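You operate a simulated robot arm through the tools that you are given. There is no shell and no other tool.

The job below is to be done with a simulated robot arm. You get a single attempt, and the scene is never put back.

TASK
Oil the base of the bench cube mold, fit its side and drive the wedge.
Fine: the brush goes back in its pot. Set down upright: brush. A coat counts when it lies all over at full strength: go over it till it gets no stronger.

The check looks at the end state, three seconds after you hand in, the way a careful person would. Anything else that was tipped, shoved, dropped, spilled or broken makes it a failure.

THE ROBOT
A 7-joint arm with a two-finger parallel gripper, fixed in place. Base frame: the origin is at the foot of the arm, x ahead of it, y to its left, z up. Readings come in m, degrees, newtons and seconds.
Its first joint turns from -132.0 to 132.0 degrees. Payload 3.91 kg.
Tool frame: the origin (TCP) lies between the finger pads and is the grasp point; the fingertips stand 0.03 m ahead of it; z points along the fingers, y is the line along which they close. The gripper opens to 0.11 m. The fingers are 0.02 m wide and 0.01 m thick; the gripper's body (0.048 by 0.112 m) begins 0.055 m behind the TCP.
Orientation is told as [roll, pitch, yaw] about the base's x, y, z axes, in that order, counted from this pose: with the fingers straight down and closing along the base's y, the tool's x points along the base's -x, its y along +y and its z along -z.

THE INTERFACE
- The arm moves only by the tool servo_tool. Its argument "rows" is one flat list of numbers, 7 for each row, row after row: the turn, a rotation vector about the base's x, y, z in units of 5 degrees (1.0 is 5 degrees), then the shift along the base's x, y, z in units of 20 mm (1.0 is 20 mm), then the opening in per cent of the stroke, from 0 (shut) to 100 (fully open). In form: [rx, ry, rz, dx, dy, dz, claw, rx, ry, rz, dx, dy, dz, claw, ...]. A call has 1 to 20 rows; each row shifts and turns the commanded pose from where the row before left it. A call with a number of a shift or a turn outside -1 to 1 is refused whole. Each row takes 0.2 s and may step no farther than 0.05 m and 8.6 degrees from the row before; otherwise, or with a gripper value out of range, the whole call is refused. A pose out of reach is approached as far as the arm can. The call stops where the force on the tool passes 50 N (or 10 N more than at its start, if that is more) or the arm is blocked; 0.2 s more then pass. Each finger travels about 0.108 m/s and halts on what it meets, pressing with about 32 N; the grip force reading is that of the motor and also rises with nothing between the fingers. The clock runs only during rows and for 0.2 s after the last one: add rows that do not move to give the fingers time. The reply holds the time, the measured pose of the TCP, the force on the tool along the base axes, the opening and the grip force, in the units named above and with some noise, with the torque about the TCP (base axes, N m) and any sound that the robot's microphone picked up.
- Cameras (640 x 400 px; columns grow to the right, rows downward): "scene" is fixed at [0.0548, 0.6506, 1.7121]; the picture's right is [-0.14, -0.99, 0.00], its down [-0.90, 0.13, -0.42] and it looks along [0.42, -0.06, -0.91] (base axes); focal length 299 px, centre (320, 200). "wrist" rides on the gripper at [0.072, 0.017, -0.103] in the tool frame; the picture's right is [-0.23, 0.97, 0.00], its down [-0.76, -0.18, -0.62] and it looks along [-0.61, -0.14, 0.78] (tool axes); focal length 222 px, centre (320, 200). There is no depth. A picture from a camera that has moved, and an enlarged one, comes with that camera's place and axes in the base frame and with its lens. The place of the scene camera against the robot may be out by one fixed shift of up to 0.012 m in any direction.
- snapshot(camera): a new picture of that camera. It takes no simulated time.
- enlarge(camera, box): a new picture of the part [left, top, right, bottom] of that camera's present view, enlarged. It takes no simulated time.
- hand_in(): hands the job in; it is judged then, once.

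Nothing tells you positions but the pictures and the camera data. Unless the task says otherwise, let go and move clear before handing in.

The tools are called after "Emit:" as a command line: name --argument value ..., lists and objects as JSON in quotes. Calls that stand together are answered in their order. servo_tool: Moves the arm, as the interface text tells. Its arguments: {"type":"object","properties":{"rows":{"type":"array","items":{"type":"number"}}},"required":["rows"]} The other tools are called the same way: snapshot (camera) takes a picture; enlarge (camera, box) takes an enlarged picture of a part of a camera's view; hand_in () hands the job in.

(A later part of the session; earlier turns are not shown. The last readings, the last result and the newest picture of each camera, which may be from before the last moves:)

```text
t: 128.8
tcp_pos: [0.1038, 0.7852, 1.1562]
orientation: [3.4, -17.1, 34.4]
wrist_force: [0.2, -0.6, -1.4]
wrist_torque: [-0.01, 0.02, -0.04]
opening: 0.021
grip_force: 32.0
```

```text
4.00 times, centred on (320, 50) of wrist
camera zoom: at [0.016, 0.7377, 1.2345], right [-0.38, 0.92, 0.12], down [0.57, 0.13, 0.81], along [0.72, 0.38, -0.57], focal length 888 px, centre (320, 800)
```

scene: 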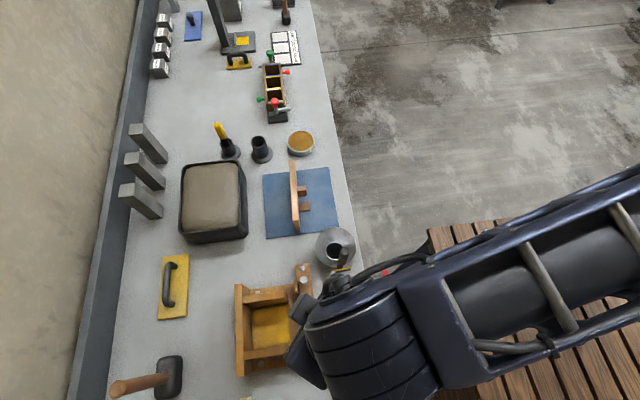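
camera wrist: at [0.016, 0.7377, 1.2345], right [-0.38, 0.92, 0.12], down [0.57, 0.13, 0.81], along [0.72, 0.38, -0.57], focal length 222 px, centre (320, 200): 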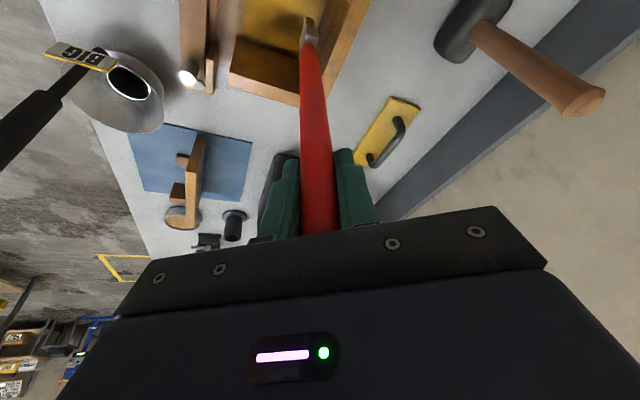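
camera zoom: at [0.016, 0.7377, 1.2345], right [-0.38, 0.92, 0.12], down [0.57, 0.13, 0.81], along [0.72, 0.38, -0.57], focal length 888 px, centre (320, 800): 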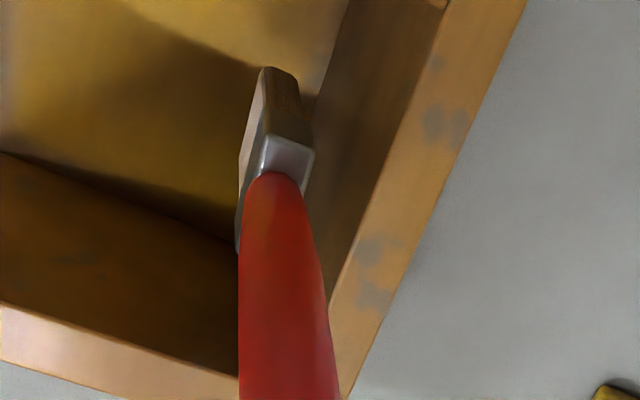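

Emit:
servo_tool --rows '[0, 0, 0, 0, 0, -0.9, 0, 0, 0, 0, 0, 0, -0.75, 0, 0, 0, 0, 0, 0, 0, 0]'

Emit:
servo_tool --rows '[0, 0, 0, 0, 0, -0.1, 0, 0, 0, 0, 0, 0, 0, 0]'

Emit:
servo_tool --rows '[0, 0, 0, 0, 0, -0.06, 0, 0, 0, 0, 0, 0, 0, 0]'

Emit:
enlarge --camera "wrist" --box '[240, 0, 400, 100]'

```text
t: 129.6
tcp_pos: [0.1053, 0.7858, 1.125]
orientation: [3.5, -17.3, 34.5]
wrist_force: [0.3, -0.3, -1.3]
wrist_torque: [-0.01, -0.04, -0.01]
opening: 0.0209
grip_force: 32.0
```

```text
t: 130.2
tcp_pos: [0.1042, 0.7851, 1.1219]
orientation: [3.5, -17.2, 34.4]
wrist_force: [0.1, 0.2, -0.2]
wrist_torque: [-0.02, 0.0, 0.0]
opening: 0.021
grip_force: 31.7
```

```text
t: 130.8
tcp_pos: [0.1032, 0.7848, 1.1216]
orientation: [3.4, -17.3, 34.5]
wrist_force: [0.7, -0.5, -0.3]
wrist_torque: [-0.02, 0.01, 0.01]
opening: 0.021
grip_force: 32.5
```

```text
4.00 times, centred on (320, 50) of wrist
camera zoom: at [0.0151, 0.7377, 1.1992], right [-0.38, 0.91, 0.12], down [0.57, 0.13, 0.81], along [0.72, 0.38, -0.57], focal length 888 px, centre (320, 800)
```

zoom: 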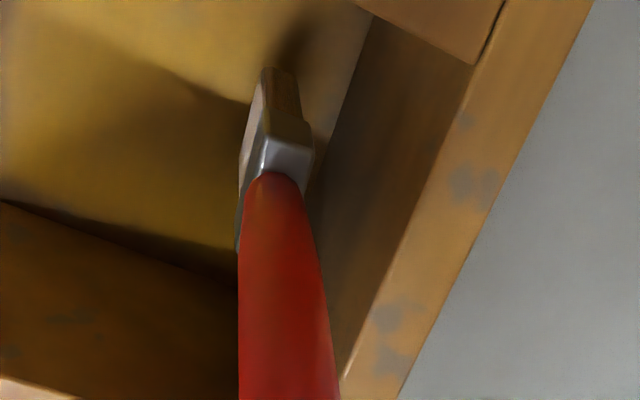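

Emit:
servo_tool --rows '[0, 0, 0, 0, 0, -0.06, 0, 0, 0, 0, 0, 0, 0, 0]'

Emit:
servo_tool --rows '[0, 0, 0, 0, 0, -0.06, 0, 0, 0, 0, 0, 0, 0, 0]'

Emit:
servo_tool --rows '[0, 0, 0, 0, 0, -0.05, 0, 0, 0, 0, 0, 0, 0, 0]'

Emit:
servo_tool --rows '[0, 0, 0, 0, 0, -0.04, 0, 0, 0, 0, 0, 0, 0, 0]'

```text
t: 131.4
tcp_pos: [0.1023, 0.7856, 1.1211]
orientation: [3.4, -17.1, 34.4]
wrist_force: [0.0, 0.1, -1.4]
wrist_torque: [0.01, 0.0, -0.01]
opening: 0.021
grip_force: 31.4
```

```text
t: 132.0
tcp_pos: [0.1036, 0.7855, 1.1187]
orientation: [3.4, -17.2, 34.4]
wrist_force: [-0.6, -0.9, -1.0]
wrist_torque: [-0.01, 0.0, 0.01]
opening: 0.0211
grip_force: 32.3
```

```text
t: 132.6
tcp_pos: [0.1033, 0.7854, 1.1176]
orientation: [3.5, -17.1, 34.3]
wrist_force: [0.3, 0.6, -1.8]
wrist_torque: [0.0, -0.01, -0.02]
opening: 0.0207
grip_force: 31.8
```

```text
t: 133.2
tcp_pos: [0.1048, 0.7842, 1.1175]
orientation: [3.4, -17.2, 34.4]
wrist_force: [-0.1, 0.0, -0.8]
wrist_torque: [0.02, -0.01, -0.02]
opening: 0.0207
grip_force: 32.5
```

Emit:
servo_tool --rows '[0, 0, 0, 0, 0, -0.05, 0, 0, 0, 0, 0, 0, 0, 0]'

Emit:
servo_tool --rows '[0, 0, 0, 0, 0, -0.05, 0, 0, 0, 0, 0, 0, 0, 0]'

Emit:
servo_tool --rows '[0, 0, 0, 0, 0, -0.04, 0, 0, 0, 0, 0, 0, 0, 0]'

Emit:
servo_tool --rows '[0, 0, 0, 0, 0, -0.03, 0, 0, 0, 0, 0, 0, 0, 0]'

```text
t: 133.8
tcp_pos: [0.104, 0.786, 1.1164]
orientation: [3.4, -17.3, 34.4]
wrist_force: [0.2, 0.7, -0.4]
wrist_torque: [0.02, 0.0, 0.02]
opening: 0.0208
grip_force: 32.3
```

```text
t: 134.4
tcp_pos: [0.1035, 0.7861, 1.115]
orientation: [3.4, -17.1, 34.3]
wrist_force: [0.1, -0.5, -1.8]
wrist_torque: [-0.02, 0.01, -0.02]
opening: 0.0206
grip_force: 32.2
```

```text
t: 135.0
tcp_pos: [0.1033, 0.7857, 1.1153]
orientation: [3.4, -17.2, 34.4]
wrist_force: [-0.2, -0.7, -0.4]
wrist_torque: [0.0, 0.0, -0.01]
opening: 0.0211
grip_force: 31.9
```

```text
t: 135.6
tcp_pos: [0.1048, 0.7862, 1.1129]
orientation: [3.5, -17.1, 34.5]
wrist_force: [0.4, -0.1, -1.3]
wrist_torque: [-0.04, -0.02, 0.02]
opening: 0.0209
grip_force: 31.4
```

Emit:
servo_tool --rows '[0, 0, 0, 0, 0, -0.04, 0, 0, 0, 0, 0, 0, 0, 0]'

Emit:
servo_tool --rows '[0, 0, 0, 0, 0, -0.03, 0, 0, 0, 0, 0, 0, 0, 0]'

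Emit:
enlarge --camera "wrist" --box '[260, 0, 360, 70]'

```text
t: 136.2
tcp_pos: [0.105, 0.7853, 1.1128]
orientation: [3.4, -17.2, 34.4]
wrist_force: [1.0, 0.5, -0.2]
wrist_torque: [0.03, -0.11, 0.02]
opening: 0.0213
grip_force: 32.2
```

```text
t: 136.8
tcp_pos: [0.1031, 0.7858, 1.1129]
orientation: [3.3, -17.2, 34.5]
wrist_force: [1.7, -0.6, 4.4]
wrist_torque: [-0.06, -0.14, 0.0]
opening: 0.0207
grip_force: 32.2
```

```text
5.71 times, centred on (310, 35) of wrist
camera zoom: at [0.0157, 0.7378, 1.1913], right [-0.38, 0.91, 0.12], down [0.57, 0.13, 0.81], along [0.72, 0.38, -0.57], focal length 1269 px, centre (377, 1143)
```

zoom: 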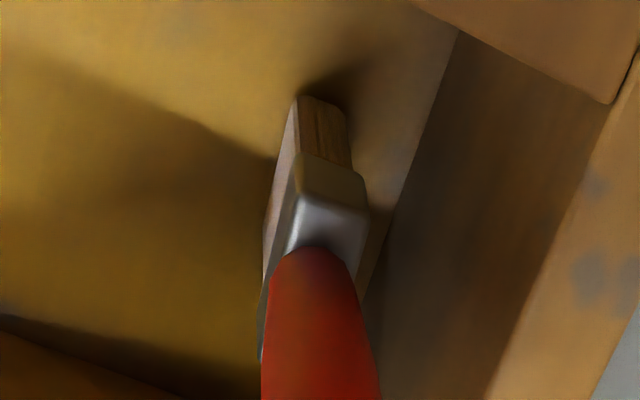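

Contact regained near the back. I slide up to the back wall, then work sideways along it.

Emit:
servo_tool --rows '[0, 0, 0, 0, 0.2, 0, 0, 0, 0, 0, 0, 0.2, 0, 0, 0, 0, 0, 0, 0.2, 0, 0, 0, 0, 0, 0, 0, 0, 0]'

Emit:
servo_tool --rows '[0, 0, 0, 0.2, 0, 0, 0, 0, 0, 0, 0.2, 0, 0, 0, 0, 0, 0, 0.2, 0, 0, 0, 0, 0, 0, 0.2, 0, 0, 0, 0, 0, 0, 0.2, 0, 0, 0, 0, 0, 0, 0.2, 0, 0, 0, 0, 0, 0, 0.2, 0, 0, 0]'

Emit:
enlarge --camera "wrist" --box '[260, 0, 360, 70]'

```text
t: 137.8
tcp_pos: [0.1044, 0.7967, 1.114]
orientation: [3.4, -17.2, 34.4]
wrist_force: [0.5, -1.8, 3.6]
wrist_torque: [-0.36, -0.1, -0.01]
opening: 0.021
grip_force: 32.1
```

```text
t: 139.4
tcp_pos: [0.1307, 0.7978, 1.1134]
orientation: [3.4, -17.2, 34.4]
wrist_force: [-3.0, 0.3, 9.8]
wrist_torque: [0.37, 0.6, 0.04]
opening: 0.0209
grip_force: 32.5
```

```text
5.71 times, centred on (310, 35) of wrist
camera zoom: at [0.0435, 0.7494, 1.1912], right [-0.39, 0.91, 0.12], down [0.57, 0.13, 0.81], along [0.72, 0.38, -0.57], focal length 1269 px, centre (377, 1143)
```

zoom: 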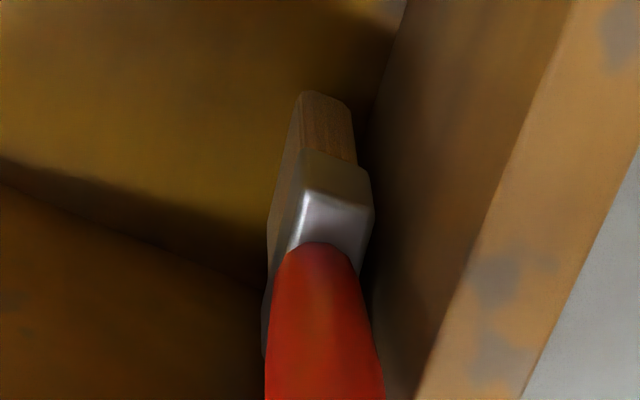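

Emit:
servo_tool --rows '[0, 0, 0, 0.2, 0, 0, 0, 0, 0, 0, 0, 0.2, 0, 0, 0, 0, 0, 0, 0.1, 0, 0, 0, 0, 0, -0.2, 0, 0, 0, 0, 0, 0, -0.22, 0, 0, 0, 0, 0, 0, -0.22, 0, 0, 0, 0, 0, 0, -0.22, 0, 0, 0, 0, 0, 0, -0.22, 0, 0, 0, 0, 0, 0, -0.22, 0, 0, 0, 0, 0, 0, -0.22, 0, 0, 0]'

Emit:
servo_tool --rows '[0, 0, 0, -0.22, 0, 0, 0, 0, 0, 0, -0.22, 0, 0, 0, 0, 0, 0, -0.22, 0, 0, 0, 0, 0, 0, -0.22, 0, 0, 0, 0, 0, 0, -0.22, 0, 0, 0, 0, 0, 0, -0.22, 0, 0, 0, 0, 0, 0, -0.22, 0, 0, 0]'

Emit:
enlarge --camera "wrist" --box '[260, 0, 360, 70]'

```text
t: 141.6
tcp_pos: [0.1057, 0.8048, 1.1137]
orientation: [3.4, -17.2, 34.4]
wrist_force: [4.7, -6.8, 8.1]
wrist_torque: [-1.65, -1.2, -0.07]
opening: 0.0217
grip_force: 32.4
```

```text
t: 143.2
tcp_pos: [0.0745, 0.8034, 1.1135]
orientation: [3.6, -17.1, 34.5]
wrist_force: [7.0, -6.2, 14.2]
wrist_torque: [-1.42, -1.54, -0.1]
opening: 0.0215
grip_force: 32.4
```

```text
5.71 times, centred on (310, 35) of wrist
camera zoom: at [-0.0133, 0.7559, 1.1911], right [-0.38, 0.91, 0.12], down [0.57, 0.13, 0.81], along [0.72, 0.38, -0.57], focal length 1269 px, centre (377, 1143)
```

zoom: 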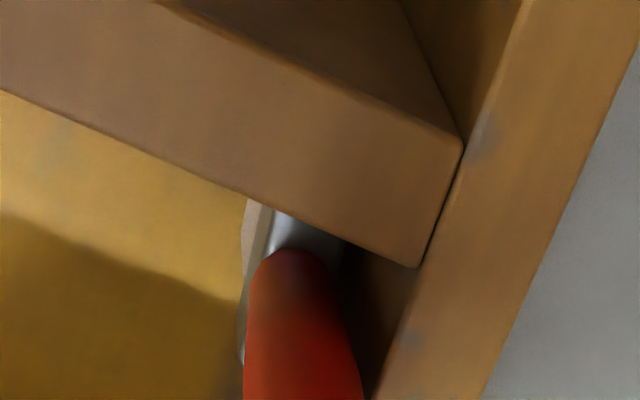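

Emit:
servo_tool --rows '[0, 0, 0, -0.15, -0.1, 0, 0, 0, 0, 0, -0.1, -0.05, 0, 0, 0, 0, 0, 0, 0, 0, 0]'

Emit:
servo_tool --rows '[0, 0, 0, 0.03, -0.2, 0, 0, 0, 0, 0, 0, -0.2, 0, 0, 0, 0, 0, 0, -0.25, 0, 0, 0, 0, 0, 0, -0.25, 0.001, 0, 0, 0, 0, 0, -0.25, 0.001, 0, 0, 0, 0, 0, -0.25, 0.001, 0]'

Emit:
enlarge --camera "wrist" --box '[240, 0, 400, 100]'

```text
t: 144.0
tcp_pos: [0.0705, 0.8012, 1.1138]
orientation: [3.5, -17.3, 34.4]
wrist_force: [3.4, -3.5, 8.2]
wrist_torque: [-0.88, -0.77, -0.09]
opening: 0.021
grip_force: 32.1
```

```text
t: 145.4
tcp_pos: [0.0709, 0.773, 1.1128]
orientation: [3.3, -17.2, 34.4]
wrist_force: [0.2, 0.2, 1.8]
wrist_torque: [0.25, 0.04, 0.04]
opening: 0.0209
grip_force: 32.3
```

```text
4.00 times, centred on (320, 50) of wrist
camera zoom: at [-0.0176, 0.7251, 1.1911], right [-0.38, 0.91, 0.12], down [0.57, 0.13, 0.81], along [0.72, 0.38, -0.57], focal length 888 px, centre (320, 800)
```

zoom: 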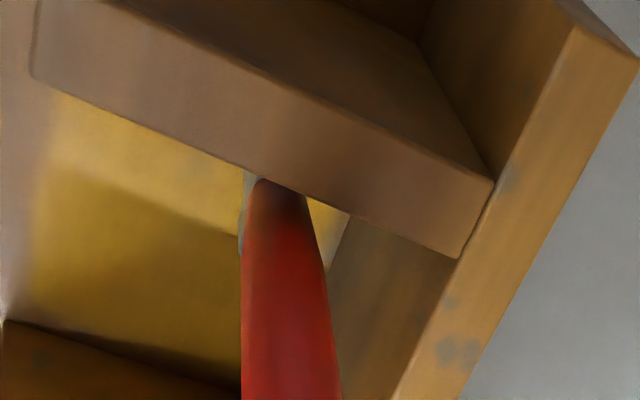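

Emit:
servo_tool --rows '[0, 0, 0, 0, -0.2, -0.015, 0, 0, 0, 0, 0, -0.25, 0.001, 0, 0, 0, 0, 0, -0.25, 0.001, 0, 0, 0, 0, 0, -0.25, 0.001, 0, 0, 0, 0, 0, -0.25, 0.001, 0, 0, 0, 0, 0, -0.25, 0.001, 0]'

Emit:
servo_tool --rows '[0, 0, 0, 0, -0.25, 0.001, 0, 0, 0, 0, 0, -0.25, 0.001, 0, 0, 0, 0, 0, -0.25, 0.001, 0, 0, 0, 0, 0, -0.25, 0.001, 0, 0, 0, 0, 0, -0.25, 0.001, 0, 0, 0, 0, 0, -0.25, 0.001, 0]'

Emit:
enlarge --camera "wrist" --box '[240, 0, 400, 100]'

```text
t: 146.8
tcp_pos: [0.0695, 0.7433, 1.1123]
orientation: [3.5, -17.2, 34.5]
wrist_force: [-2.3, 4.6, 21.2]
wrist_torque: [1.66, 0.38, -0.03]
opening: 0.0214
grip_force: 32.3
```

```text
t: 148.2
tcp_pos: [0.0702, 0.7133, 1.1123]
orientation: [3.6, -17.2, 34.5]
wrist_force: [-2.2, 7.7, 28.7]
wrist_torque: [2.41, 0.72, -0.04]
opening: 0.0221
grip_force: 32.2
```

```text
4.00 times, centred on (320, 50) of wrist
camera zoom: at [-0.018, 0.6666, 1.1899], right [-0.39, 0.91, 0.12], down [0.57, 0.13, 0.81], along [0.72, 0.38, -0.57], focal length 888 px, centre (320, 800)
```

zoom: 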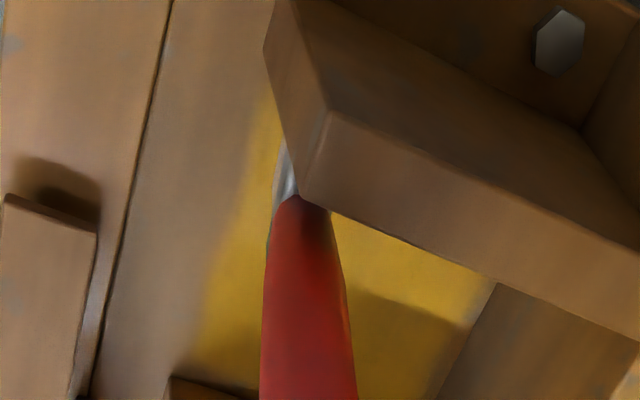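

Pressure climbed to 29 N, so I ease up and stroke back inward.

Emit:
servo_tool --rows '[0, 0, 0, 0.05, 0.05, 0.03, 0, 0, 0, 0, 0, 0.1, 0.01, 0, 0, 0, 0, 0, 0.2, 0, 0, 0, 0, 0, 0, 0.25, 0, 0]'

Emit:
servo_tool --rows '[0, 0, 0, 0, 0.25, -0.002, 0, 0, 0, 0, 0, 0.25, -0.002, 0, 0, 0, 0, 0, 0.25, -0.002, 0, 0, 0, 0, 0, 0.25, -0.002, 0, 0, 0, 0, 0, 0.25, -0.002, 0, 0, 0, 0, 0, 0.25, -0.002, 0, 0, 0, 0, 0, 0.25, -0.002, 0, 0, 0, 0, 0, 0.25, -0.002, 0]'

Emit:
enlarge --camera "wrist" --box '[240, 0, 400, 100]'

```text
t: 149.2
tcp_pos: [0.0729, 0.7261, 1.1127]
orientation: [3.2, -17.2, 34.4]
wrist_force: [-0.5, -2.9, 11.4]
wrist_torque: [-0.93, 0.29, 0.0]
opening: 0.0211
grip_force: 32.1
```

```text
t: 151.0
tcp_pos: [0.0709, 0.7649, 1.113]
orientation: [3.4, -17.3, 34.5]
wrist_force: [-0.6, -0.3, -1.2]
wrist_torque: [0.01, -0.03, 0.04]
opening: 0.021
grip_force: 32.1
```

```text
4.00 times, centred on (320, 50) of wrist
camera zoom: at [-0.0168, 0.7173, 1.1911], right [-0.39, 0.91, 0.12], down [0.57, 0.13, 0.81], along [0.72, 0.38, -0.57], focal length 888 px, centre (320, 800)
```

zoom: 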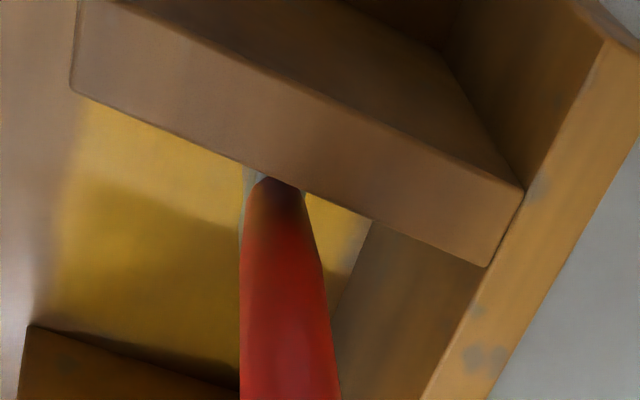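

Let me lift out and check the coat with the scene camera again.

Emit:
servo_tool --rows '[0, 0, 0, 0.25, 0, 1, 0, 0, 0, 0, 0, 0, 1, 0, 0, 0, 0, 0, 0, 1, 0, 0, 0, 0, 0, 0, 1, 0, 0, 0, 0, 0, 0, 1, 0, 0, 0, 0, 0, 0, 1, 0, 0, 0, 0, 0, 0, 1, 0, 0, 0, 0, 0, -1, 0, 0, 0, 0, 0, 0, -1, 0, 0, 0, 0, 0, 0, -1, 0, 0, 0, 0, 0, 0, -1, 0, 0, 0, 0, 0, 0, -1, 0, 0, 0, 0, 0, 0, -1, 0, 0, 0, 0, 0, 0, 0, 0, 0]'

Emit:
enlarge --camera "scene" --box '[235, 280, 315, 380]'

Emit:
enlarge --camera "scene" --box '[250, 298, 300, 350]'

Emit:
enlarge --camera "wrist" --box '[270, 0, 400, 100]'

```text
t: 154.0
tcp_pos: [0.0768, 0.6469, 1.2514]
orientation: [3.4, -17.2, 34.4]
wrist_force: [-0.1, -0.2, -1.5]
wrist_torque: [-0.01, 0.0, 0.01]
opening: 0.0207
grip_force: 32.0
```

```text
4.00 times, centred on (275, 330) of scene
camera zoom: at [0.0548, 0.6506, 1.7121], right [-0.14, -0.99, 0.0], down [-0.9, 0.13, -0.42], along [0.42, -0.06, -0.91], focal length 1198 px, centre (500, -320)
```

zoom: 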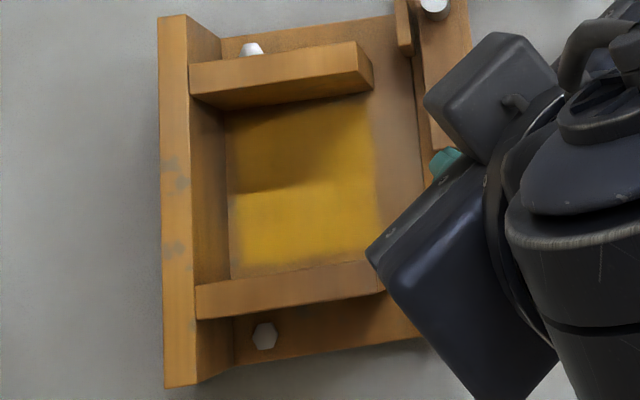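

```text
7.69 times, centred on (275, 324) of scene
camera zoom: at [0.0548, 0.6506, 1.7121], right [-0.14, -0.99, 0.0], down [-0.9, 0.13, -0.42], along [0.42, -0.06, -0.91], focal length 2303 px, centre (666, -754)
```

zoom: 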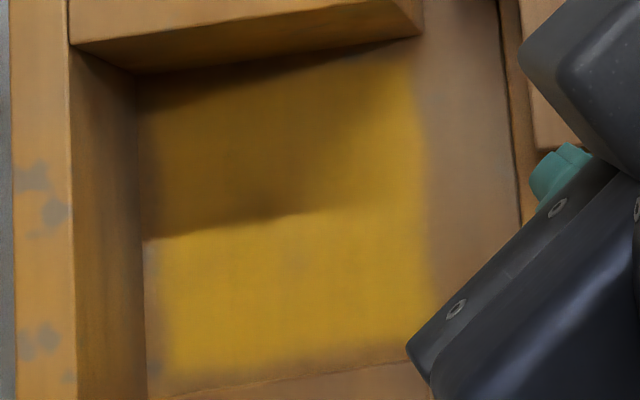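

```text
4.00 times, centred on (335, 50) of wrist
camera zoom: at [-0.0108, 0.5976, 1.3289], right [-0.38, 0.91, 0.12], down [0.57, 0.13, 0.81], along [0.72, 0.38, -0.57], focal length 888 px, centre (260, 800)
```

zoom: 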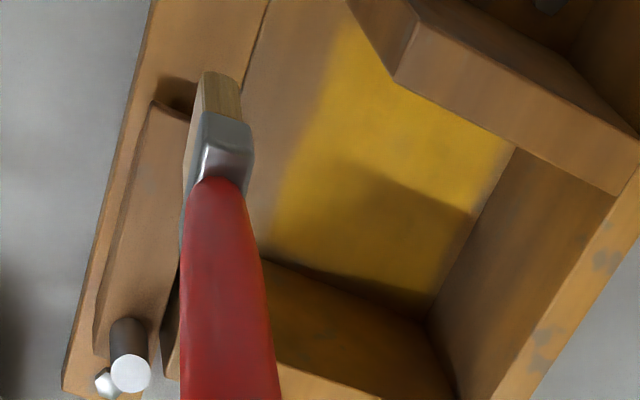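

Emit:
enlarge --camera "scene" --box '[262, 302, 290, 324]'

Emit:
enlarge --camera "wrist" --box '[330, 20, 400, 90]'

```text
16.00 times, centred on (276, 313) of scene
camera zoom: at [0.0548, 0.6506, 1.7121], right [-0.14, -0.99, 0.0], down [-0.9, 0.13, -0.42], along [0.42, -0.06, -0.91], focal length 4791 px, centre (1024, -1608)
```

zoom: 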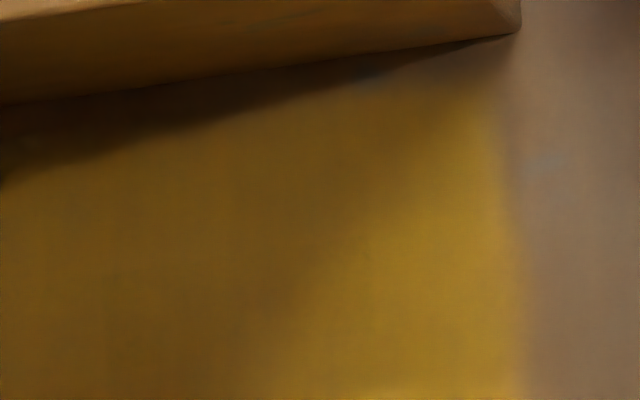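

```text
5.71 times, centred on (365, 55) of wrist
camera zoom: at [-0.0108, 0.5976, 1.3289], right [-0.38, 0.91, 0.12], down [0.57, 0.13, 0.81], along [0.72, 0.38, -0.57], focal length 1269 px, centre (63, 1029)
```

zoom: 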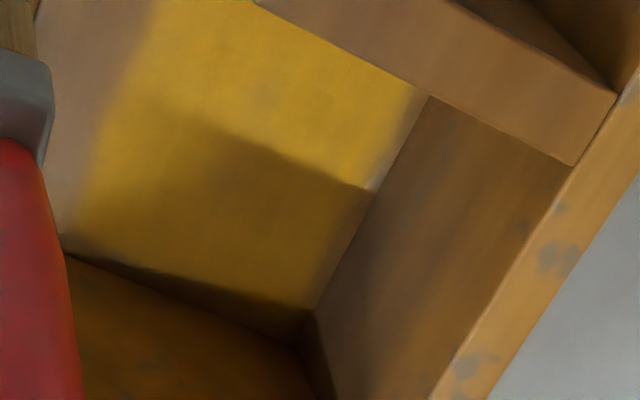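

The coat now looks like an even yellow square with soft borders. To be sure it is at full strength along the edges, I'll do further passes along the +x wall and the other borders. I lean the tip toward +x and go back in.

Emit:
servo_tool --rows '[0, -0.4, 0, 0.6, 1, 0, 0, 0, -0.4, 0, 0.6, 1, 0, 0, 0, 0, 0, 0.6, 1, 0, 0, 0, 0, 0, 0.6, 1, 0, 0, 0, 0, 0, 0, 1, 0, 0, 0, 0, 0, 0, 0.4, -1, 0, 0, 0, 0, 0, 0, -1, 0, 0, 0, 0, 0, 0, -1, 0, 0, 0, 0, 0, 0, -1, 0, 0, 0, 0, 0, 0, -1, 0, 0, 0, 0, 0, 0, -1, 0, 0, 0, 0, 0, 0, -0.4, 0, 0, 0, 0, 0, 0, 0, 0]'

Emit:
enlarge --camera "wrist" --box '[240, 0, 400, 100]'

```text
t: 155.8
tcp_pos: [0.126, 0.7529, 1.2122]
orientation: [1.7, -21.0, 35.0]
wrist_force: [-0.7, -3.0, 17.2]
wrist_torque: [-0.48, -0.28, -0.07]
opening: 0.0211
grip_force: 32.0
stopped in row 8: the force on the tool passed its limit at 74 N (the readings are from after the stop); the commanded pose is now the measured one
```

```text
4.00 times, centred on (320, 50) of wrist
camera zoom: at [0.031, 0.7031, 1.2818], right [-0.39, 0.91, 0.11], down [0.51, 0.12, 0.85], along [0.76, 0.39, -0.52], focal length 888 px, centre (320, 800)
```

zoom: 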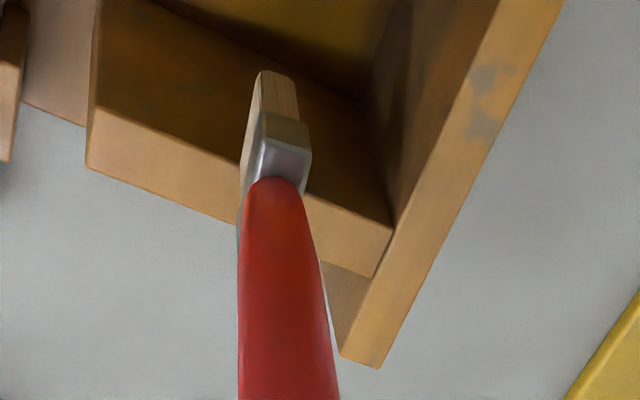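

I misjudged: the tip came down on the top of the +x wall. I raise it and check that nothing has moved.

Emit:
servo_tool --rows '[0, 0, 0, 0, 0, 0.5, 0, 0, 0, 0, 0, 0, 0.5, 0, 0, 0, 0, 0, 0, 1, 0, 0, 0, 0, 0, 0, 0, 0]'

Emit:
snapshot --camera "wrist"

Emit:
enlarge --camera "wrist" --box '[240, 0, 400, 100]'

Emit:
enlarge --camera "wrist" --box '[250, 160, 390, 250]'

```text
t: 156.8
tcp_pos: [0.1282, 0.7528, 1.2491]
orientation: [1.6, -20.9, 35.0]
wrist_force: [-0.1, -0.8, -0.9]
wrist_torque: [-0.01, -0.01, 0.03]
opening: 0.0211
grip_force: 31.7
```

```text
taken
camera wrist: at [0.0343, 0.7046, 1.3203], right [-0.39, 0.91, 0.11], down [0.51, 0.12, 0.85], along [0.76, 0.39, -0.52], focal length 222 px, centre (320, 200)
```

wrist: 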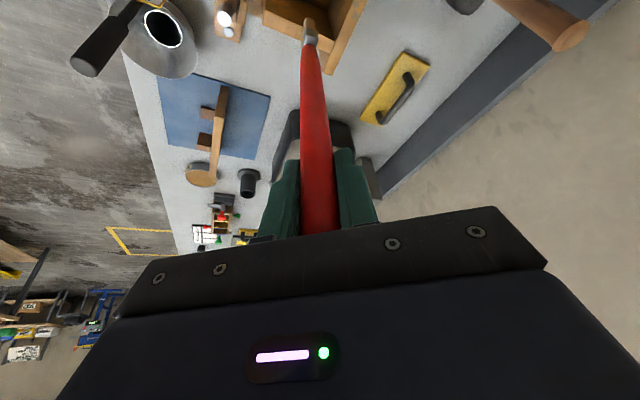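

```text
4.00 times, centred on (320, 50) of wrist
camera zoom: at [0.0343, 0.7046, 1.3203], right [-0.39, 0.91, 0.11], down [0.51, 0.12, 0.85], along [0.76, 0.39, -0.52], focal length 888 px, centre (320, 800)
```

zoom: 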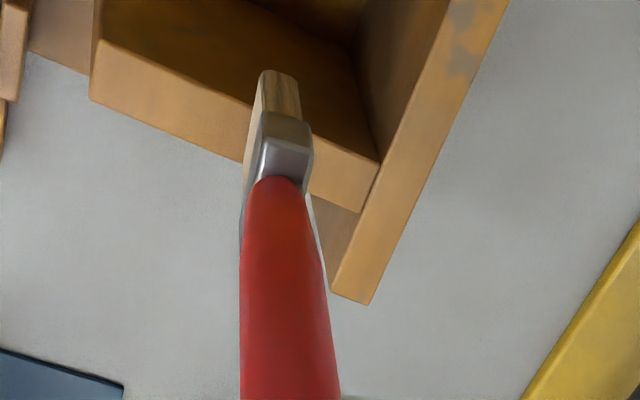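

```text
4.44 times, centred on (320, 205) of wrist
camera zoom: at [0.0343, 0.7046, 1.3203], right [-0.39, 0.91, 0.11], down [0.51, 0.12, 0.85], along [0.76, 0.39, -0.52], focal length 987 px, centre (320, 178)
```

zoom: 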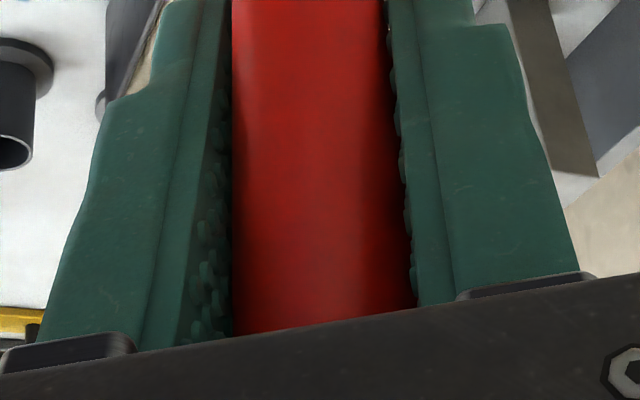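

The brush is still held well; its tip now leads by about (+15, +19) mm. I shift 9 mm away from the wall and lower into the cavity again, more carefully.

Emit:
servo_tool --rows '[0, 0, 0, -0.5, 0, 0, 0, 0, 0, 0, 0, 0, -1, 0, 0, 0, 0, 0, 0, -1, 0, 0, 0, 0, 0, 0, 0, 0]'

Emit:
enlarge --camera "wrist" --box '[240, 0, 400, 100]'

```text
t: 157.8
tcp_pos: [0.1141, 0.7516, 1.2096]
orientation: [1.6, -20.9, 35.0]
wrist_force: [-0.5, 0.3, -0.4]
wrist_torque: [0.0, 0.0, 0.01]
opening: 0.0208
grip_force: 32.0
```

```text
4.00 times, centred on (320, 50) of wrist
camera zoom: at [0.0218, 0.7031, 1.2813], right [-0.39, 0.91, 0.11], down [0.51, 0.12, 0.85], along [0.76, 0.39, -0.52], focal length 888 px, centre (320, 800)
```

zoom: 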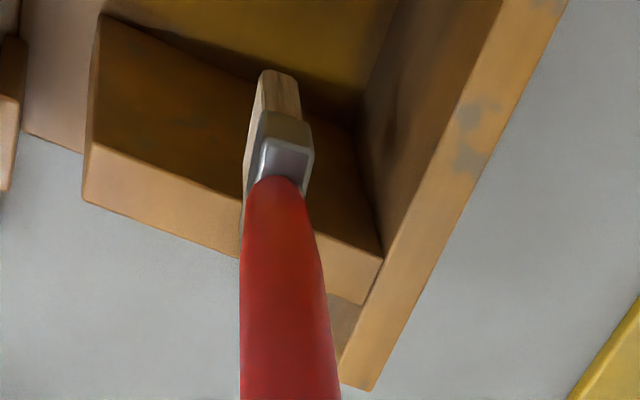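

Emit:
servo_tool --rows '[0, 0, 0, 0, 0, -0.5, 0, 0, 0, 0, 0, 0, -0.5, 0, 0, 0, 0, 0, 0, 0, 0]'

Emit:
servo_tool --rows '[0, 0, 0, 0, 0, -0.7, 0, 0, 0, 0, 0, 0, -0.7, 0, 0, 0, 0, 0, 0, -0.7, 0, 0, 0, 0, 0, 0, -0.6, 0, 0, 0, 0, 0, 0, 0, 0]'

Emit:
enlarge --camera "wrist" --box '[240, 0, 400, 100]'

```text
t: 158.6
tcp_pos: [0.115, 0.7516, 1.1896]
orientation: [1.7, -20.9, 35.0]
wrist_force: [-0.5, 0.0, -0.5]
wrist_torque: [-0.02, -0.01, 0.02]
opening: 0.0208
grip_force: 31.9
```

```text
t: 159.8
tcp_pos: [0.1148, 0.7518, 1.1356]
orientation: [1.6, -20.8, 34.9]
wrist_force: [0.0, 0.0, -0.7]
wrist_torque: [0.0, 0.02, 0.0]
opening: 0.0209
grip_force: 32.0
```

```text
4.00 times, centred on (320, 50) of wrist
camera zoom: at [0.0206, 0.7039, 1.2061], right [-0.39, 0.91, 0.11], down [0.51, 0.12, 0.85], along [0.76, 0.39, -0.52], focal length 888 px, centre (320, 800)
```

zoom: 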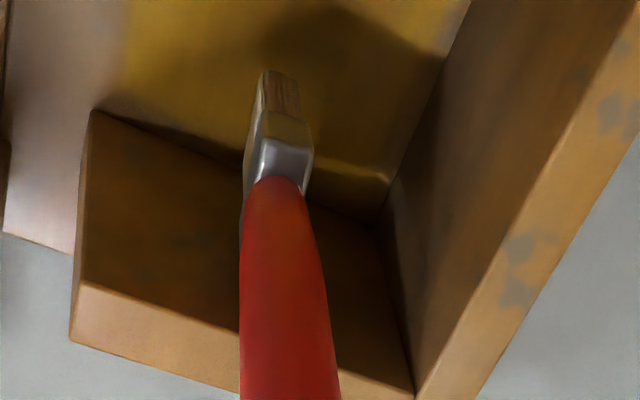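

Emit:
servo_tool --rows '[0, 0, 0, 0, 0, -0.5, 0, 0, 0, 0, 0, 0, -0.3, 0, 0, 0, 0, 0, 0, 0, 0]'

Emit:
servo_tool --rows '[0, 0, 0, 0, 0, -0.1, 0, 0, 0, 0, 0, 0, 0, 0]'

Emit:
servo_tool --rows '[0, 0, 0, 0, 0, -0.06, 0, 0, 0, 0, 0, 0, 0, 0]'

Emit:
servo_tool --rows '[0, 0, 0, 0, 0, -0.05, 0, 0, 0, 0, 0, 0, 0, 0]'

```text
t: 160.6
tcp_pos: [0.1154, 0.7512, 1.1186]
orientation: [1.6, -20.9, 34.9]
wrist_force: [-0.5, 0.7, -1.1]
wrist_torque: [-0.02, 0.0, -0.01]
opening: 0.021
grip_force: 32.4
```

```text
t: 161.2
tcp_pos: [0.1146, 0.7523, 1.1168]
orientation: [1.6, -20.9, 35.0]
wrist_force: [0.5, 0.0, -0.5]
wrist_torque: [0.01, -0.01, 0.01]
opening: 0.0209
grip_force: 31.8
```

```text
t: 161.8
tcp_pos: [0.1149, 0.7534, 1.1162]
orientation: [1.6, -20.8, 35.0]
wrist_force: [0.0, -0.7, 0.0]
wrist_torque: [0.01, 0.02, 0.02]
opening: 0.0209
grip_force: 32.0
```

```text
t: 162.4
tcp_pos: [0.1126, 0.7519, 1.117]
orientation: [1.6, -20.9, 34.9]
wrist_force: [0.2, 0.1, -0.5]
wrist_torque: [0.03, -0.01, -0.01]
opening: 0.0211
grip_force: 31.7
```

Emit:
servo_tool --rows '[0, 0, 0, 0, 0, -0.06, 0, 0, 0, 0, 0, 0, 0, 0]'

Emit:
servo_tool --rows '[0, 0, 0, 0, 0, -0.06, 0, 0, 0, 0, 0, 0, 0, 0]'

Emit:
servo_tool --rows '[0, 0, 0, 0, 0, -0.05, 0, 0, 0, 0, 0, 0, 0, 0]'

Emit:
enlarge --camera "wrist" --box '[260, 0, 360, 70]'

```text
t: 163.0
tcp_pos: [0.1135, 0.7531, 1.1156]
orientation: [1.7, -20.8, 35.0]
wrist_force: [0.1, 0.1, -1.4]
wrist_torque: [0.02, 0.02, 0.03]
opening: 0.0211
grip_force: 31.8
```

```text
t: 163.6
tcp_pos: [0.1144, 0.753, 1.113]
orientation: [1.6, -20.9, 35.0]
wrist_force: [-0.1, -0.2, 2.9]
wrist_torque: [-0.03, 0.07, 0.02]
opening: 0.0212
grip_force: 32.3
```

```text
t: 164.2
tcp_pos: [0.1147, 0.7522, 1.1132]
orientation: [1.8, -20.9, 35.0]
wrist_force: [-0.7, -1.4, 16.3]
wrist_torque: [-0.09, 0.1, 0.01]
opening: 0.0208
grip_force: 32.1
```

```text
5.71 times, centred on (310, 35) of wrist
camera zoom: at [0.0207, 0.7035, 1.1839], right [-0.39, 0.91, 0.11], down [0.51, 0.12, 0.85], along [0.76, 0.39, -0.52], focal length 1269 px, centre (377, 1143)
```

zoom: 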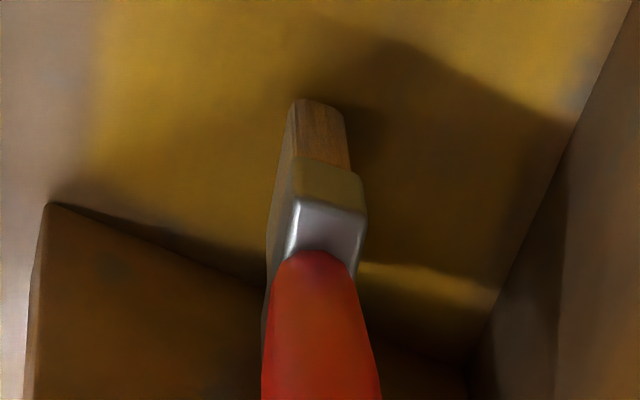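

Contact again; the coat looks even in this view. I stroke along the +x wall to the back, and then return to the front.

Emit:
servo_tool --rows '[0, 0, 0, 0.15, 0.1, 0.01, 0, 0, 0, 0, 0.1, 0.25, -0.002, 0, 0, 0, 0, 0, 0.25, -0.003, 0, 0, 0, 0, 0, 0.25, -0.003, 0, 0, 0, 0, 0, 0.25, -0.003, 0, 0, 0, 0, 0, 0.25, -0.003, 0, 0, 0, 0, 0, 0.25, -0.003, 0]'

Emit:
servo_tool --rows '[0, 0, 0, 0, 0.25, -0.003, 0, 0, 0, 0, 0, 0.2, -0.003, 0, 0, 0, 0, 0, 0.1, 0, 0, 0, 0, 0, 0, 0, 0, 0]'

```text
t: 165.8
tcp_pos: [0.1208, 0.7829, 1.1132]
orientation: [1.7, -20.9, 34.9]
wrist_force: [4.8, -6.1, 32.1]
wrist_torque: [-1.79, -0.81, 0.07]
opening: 0.0233
grip_force: 31.2
```

```text
t: 166.8
tcp_pos: [0.1183, 0.7941, 1.1112]
orientation: [1.7, -21.1, 34.9]
wrist_force: [8.1, -3.7, 40.6]
wrist_torque: [-1.3, -1.45, 0.11]
opening: 0.0253
grip_force: 32.4
```

Pressure is too high there (40 N) and the handle is shifting in the fingers. I back off.

Emit:
servo_tool --rows '[0, 0, 0, 0, -0.05, 0.06, 0, 0, 0, 0, 0, 0, 0.06, 0, 0, 0, 0, 0, 0, 0, 0]'

Emit:
snapshot --camera "wrist"

Emit:
enlarge --camera "wrist" --box '[240, 0, 400, 100]'

Emit:
enlarge --camera "wrist" --box '[250, 160, 390, 250]'

```text
t: 167.6
tcp_pos: [0.118, 0.7922, 1.1123]
orientation: [1.4, -20.8, 35.1]
wrist_force: [4.8, -3.7, 15.1]
wrist_torque: [-1.05, -1.1, 0.07]
opening: 0.0244
grip_force: 32.2
```

```text
taken
camera wrist: at [0.0255, 0.7444, 1.1835], right [-0.39, 0.91, 0.1], down [0.51, 0.12, 0.85], along [0.76, 0.39, -0.52], focal length 222 px, centre (320, 200)
```

wrist: 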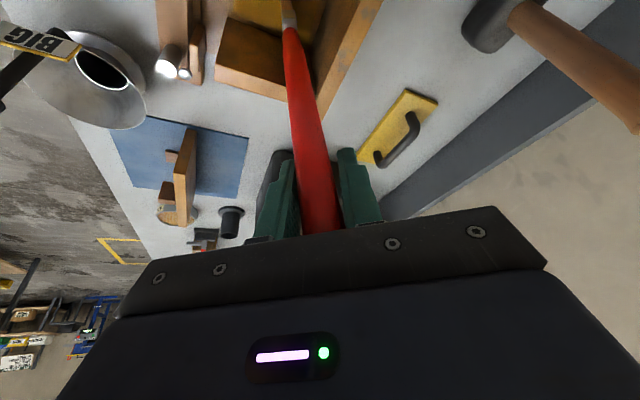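

```text
4.00 times, centred on (320, 50) of wrist
camera zoom: at [0.0255, 0.7444, 1.1835], right [-0.39, 0.91, 0.1], down [0.51, 0.12, 0.85], along [0.76, 0.39, -0.52], focal length 888 px, centre (320, 800)
```

zoom: 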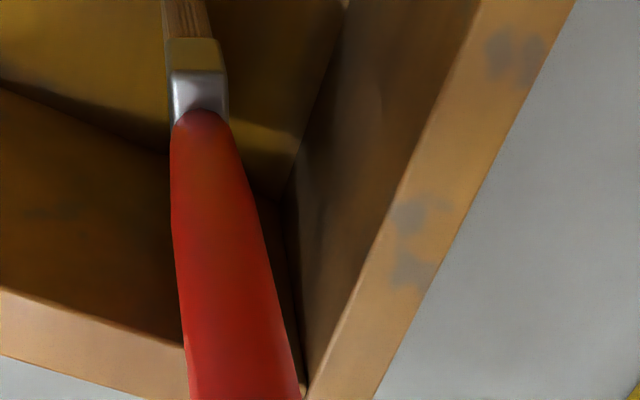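

```text
4.44 times, centred on (320, 205) of wrist
camera zoom: at [0.0255, 0.7444, 1.1835], right [-0.39, 0.91, 0.1], down [0.51, 0.12, 0.85], along [0.76, 0.39, -0.52], focal length 987 px, centre (320, 178)
```

zoom: 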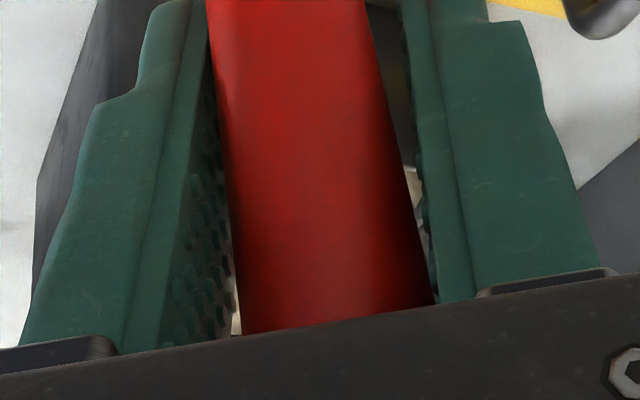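

The tip stuck and the handle got cocked between the pads. Lifting further should let the pads square it up again.

Emit:
servo_tool --rows '[0, 0, 0, 0, -0.2, 0.1, 0, 0, 0, 0, 0, -0.2, 0.15, 0, 0, 0, 0, 0, 0, 0.15, 0, 0, 0, 0, 0, 0, 0, 0, 0, 0, 0, 0, 0, 0, 0]'

Emit:
snapshot --camera "wrist"

Emit:
enlarge --camera "wrist" --box '[240, 0, 400, 100]'

```text
t: 168.8
tcp_pos: [0.1185, 0.7862, 1.1224]
orientation: [1.6, -20.9, 35.0]
wrist_force: [0.4, 0.0, 0.4]
wrist_torque: [0.0, 0.02, 0.0]
opening: 0.0205
grip_force: 31.8
```

```text
taken
camera wrist: at [0.0261, 0.7378, 1.1926], right [-0.39, 0.91, 0.11], down [0.51, 0.12, 0.85], along [0.76, 0.39, -0.52], focal length 222 px, centre (320, 200)
```

wrist: 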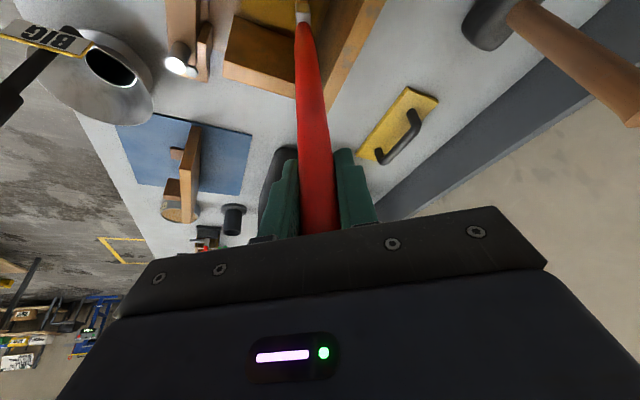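

```text
4.00 times, centred on (320, 50) of wrist
camera zoom: at [0.0261, 0.7378, 1.1926], right [-0.39, 0.91, 0.11], down [0.51, 0.12, 0.85], along [0.76, 0.39, -0.52], focal length 888 px, centre (320, 800)
```

zoom: 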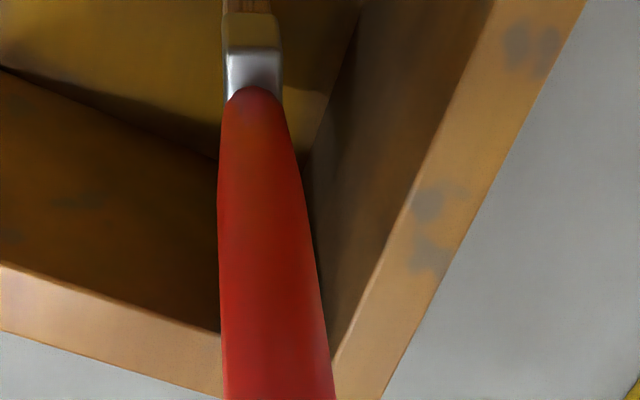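

Squared up again (opening 20.5 mm, no load). I lift out and check the coat once more.

Emit:
servo_tool --rows '[0, 0, 0, 0, 0, 1, 0, 0, 0, 0, 0, 0, 1, 0, 0, 0, 0, 0, 0, 1, 0, 0, 0, 0, 0, 0, 1, 0, 0, 0, 0, 0, 0, 1, 0, 0, 0, 0, 0, 0, 1, 0, 0, 0, 0, 0, 0, 1, 0, 0, 0, 0, -0.2, -1, 0, 0, 0, 0, 0, -0.2, -1, 0, 0, 0, 0, 0, -0.2, -1, 0, 0, 0, 0, 0, -0.2, -1, 0, 0, 0, 0, 0, -0.2, -1, 0, 0, 0, 0, 0, -0.2, -1, 0, 0, 0, 0, 0, -0.2, -1, 0, 0, 0, 0, 0, -0.2, -1, 0, 0, 0, 0, 0, 0, 0, 0, 0]'

Emit:
snapshot --camera "scene"

Emit:
enlarge --camera "scene" --box '[250, 298, 300, 350]'

Emit:
snapshot --camera "wrist"

```text
t: 172.2
tcp_pos: [0.0882, 0.6271, 1.2635]
orientation: [1.6, -21.0, 35.0]
wrist_force: [-0.8, 0.3, -0.5]
wrist_torque: [-0.01, -0.02, -0.01]
opening: 0.0208
grip_force: 32.0
```

```text
taken
```

scene: 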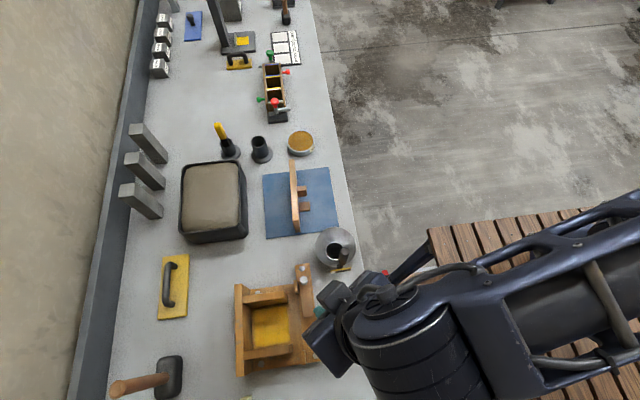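

```text
7.69 times, centred on (275, 324) of scene
camera zoom: at [0.0548, 0.6506, 1.7121], right [-0.14, -0.99, 0.0], down [-0.9, 0.13, -0.42], along [0.42, -0.06, -0.91], focal length 2303 px, centre (666, -754)
```

zoom: 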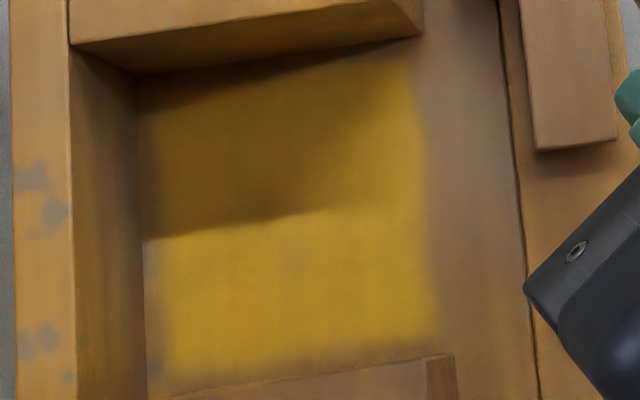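

```text
taken
camera wrist: at [-0.006, 0.5782, 1.3339], right [-0.39, 0.91, 0.11], down [0.51, 0.12, 0.85], along [0.76, 0.39, -0.52], focal length 222 px, centre (320, 200)
```

wrist: 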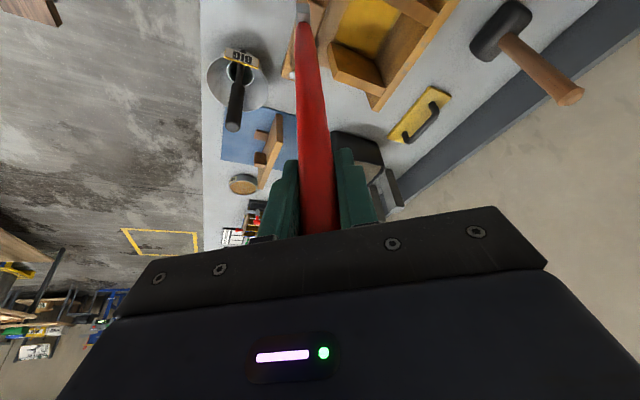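

Emit:
enlarge --camera "scene" --box '[264, 334, 292, 352]'

Emit:
enlarge --camera "scene" --box '[262, 318, 280, 350]'

Emit:
enlarge --camera "wrist" --box '[320, 0, 430, 80]'

```text
16.00 times, centred on (278, 343) of scene
camera zoom: at [0.0548, 0.6506, 1.7121], right [-0.14, -0.99, 0.0], down [-0.9, 0.13, -0.42], along [0.42, -0.06, -0.91], focal length 4791 px, centre (992, -2088)
```

zoom: 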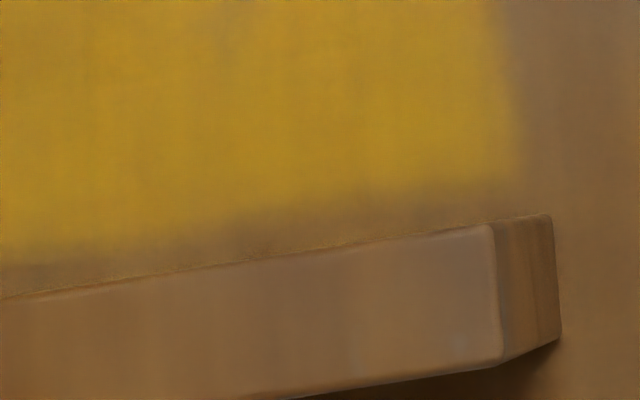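

```text
12.50 times, centred on (271, 334) of scene
camera zoom: at [0.0548, 0.6506, 1.7121], right [-0.14, -0.99, 0.0], down [-0.9, 0.13, -0.42], along [0.42, -0.06, -0.91], focal length 3743 px, centre (932, -1475)
```

zoom: 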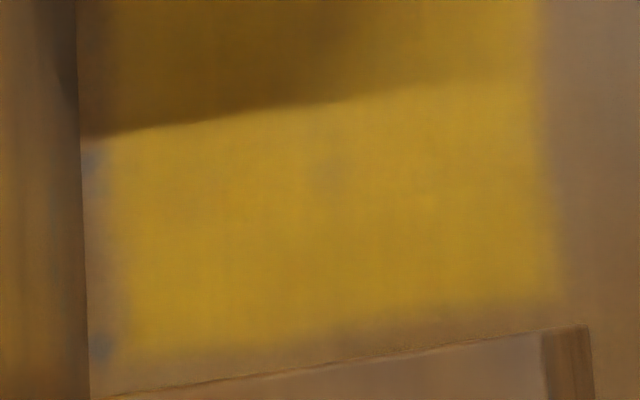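

```text
5.00 times, centred on (375, 40) of wrist
camera zoom: at [-0.006, 0.5782, 1.3339], right [-0.39, 0.91, 0.11], down [0.51, 0.12, 0.85], along [0.76, 0.39, -0.52], focal length 1111 px, centre (45, 1000)
```

zoom: 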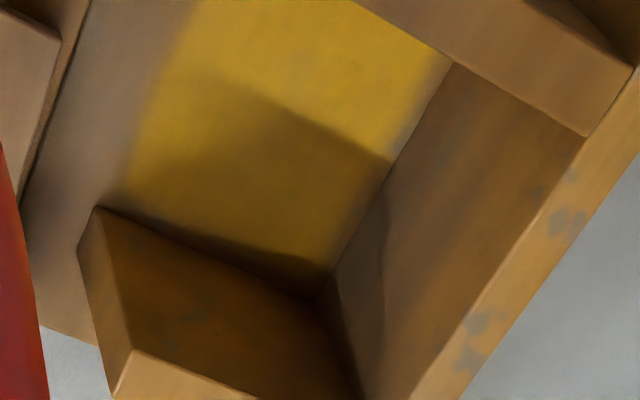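

Emit:
enlarge --camera "scene" --box '[262, 300, 294, 322]'

Emit:
enlarge --camera "wrist" --box '[330, 20, 400, 70]'

```text
16.00 times, centred on (278, 311) of scene
camera zoom: at [0.0548, 0.6506, 1.7121], right [-0.14, -0.99, 0.0], down [-0.9, 0.13, -0.42], along [0.42, -0.06, -0.91], focal length 4791 px, centre (992, -1576)
```

zoom: 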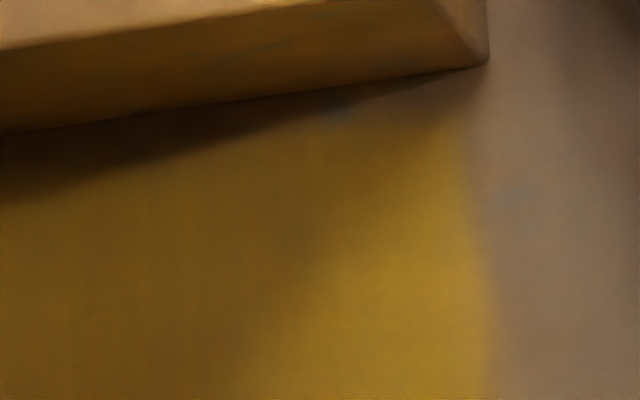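

```text
8.00 times, centred on (365, 45) of wrist
camera zoom: at [-0.006, 0.5782, 1.3339], right [-0.39, 0.91, 0.11], down [0.51, 0.12, 0.85], along [0.76, 0.39, -0.52], focal length 1777 px, centre (-40, 1440)
```

zoom: 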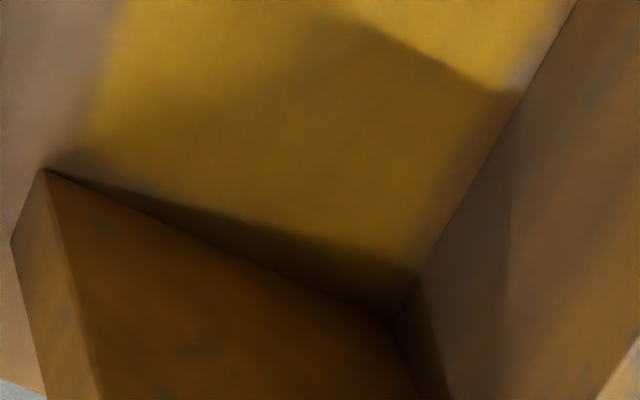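

The coat is uniform with the same soft margin on all four sides, so I consider the base oiled. Now the brush goes back. I straighten its lean by turning the tool 4° and carry it high over to its pot.

Emit:
servo_tool --rows '[0, 0, 0, 0, 0.3, 1, 0, 0, 0, 0, 0.3, 0.6, 0.4, 0, 0, -0.45, 0, 1, 0.4, 0, 0, 0, -0.4, 0, 1, 0.4, 0, 0, 0, 0, 0, 1, 0.3, 0, 0, 0, 0, 0, 1, 0.3, 0, 0, 0, 0, 0, 1, 0.3, 0, 0, 0, 0, 0, 1, 0.3, 0, 0, 0, 0, 0, 1, 0.2, 0, 0, 0, 0, 0, 1, 0.2, 0, 0, 0, 0, 0, 1, 0.2, 0, 0, 0, 0, 0, 1, 0.2, 0, 0, 0, 0, 0, 1, 0.2, 0, 0, 0, 0, 0, 1, 0.2, 0, 0, 0, 0, 0, 1, 0.2, 0, 0, 0, 0, 0, 1, 0.2, 0, 0, 0, 0, 0, 1, 0.2, 0, 0, 0, 0, 0, 0, 0, 0, 0]'

Emit:
snapshot --camera "scene"

```text
t: 176.0
tcp_pos: [0.3943, 0.7196, 1.2902]
orientation: [-1.1, -24.5, 36.2]
wrist_force: [0.1, 0.1, -1.7]
wrist_torque: [0.01, -0.03, 0.01]
opening: 0.0209
grip_force: 31.3
```

```text
taken
```

scene: 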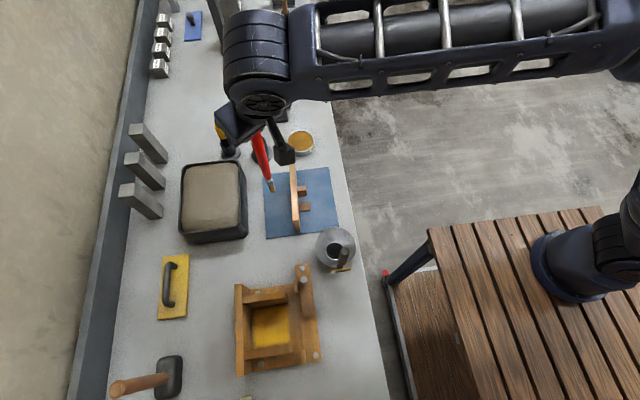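

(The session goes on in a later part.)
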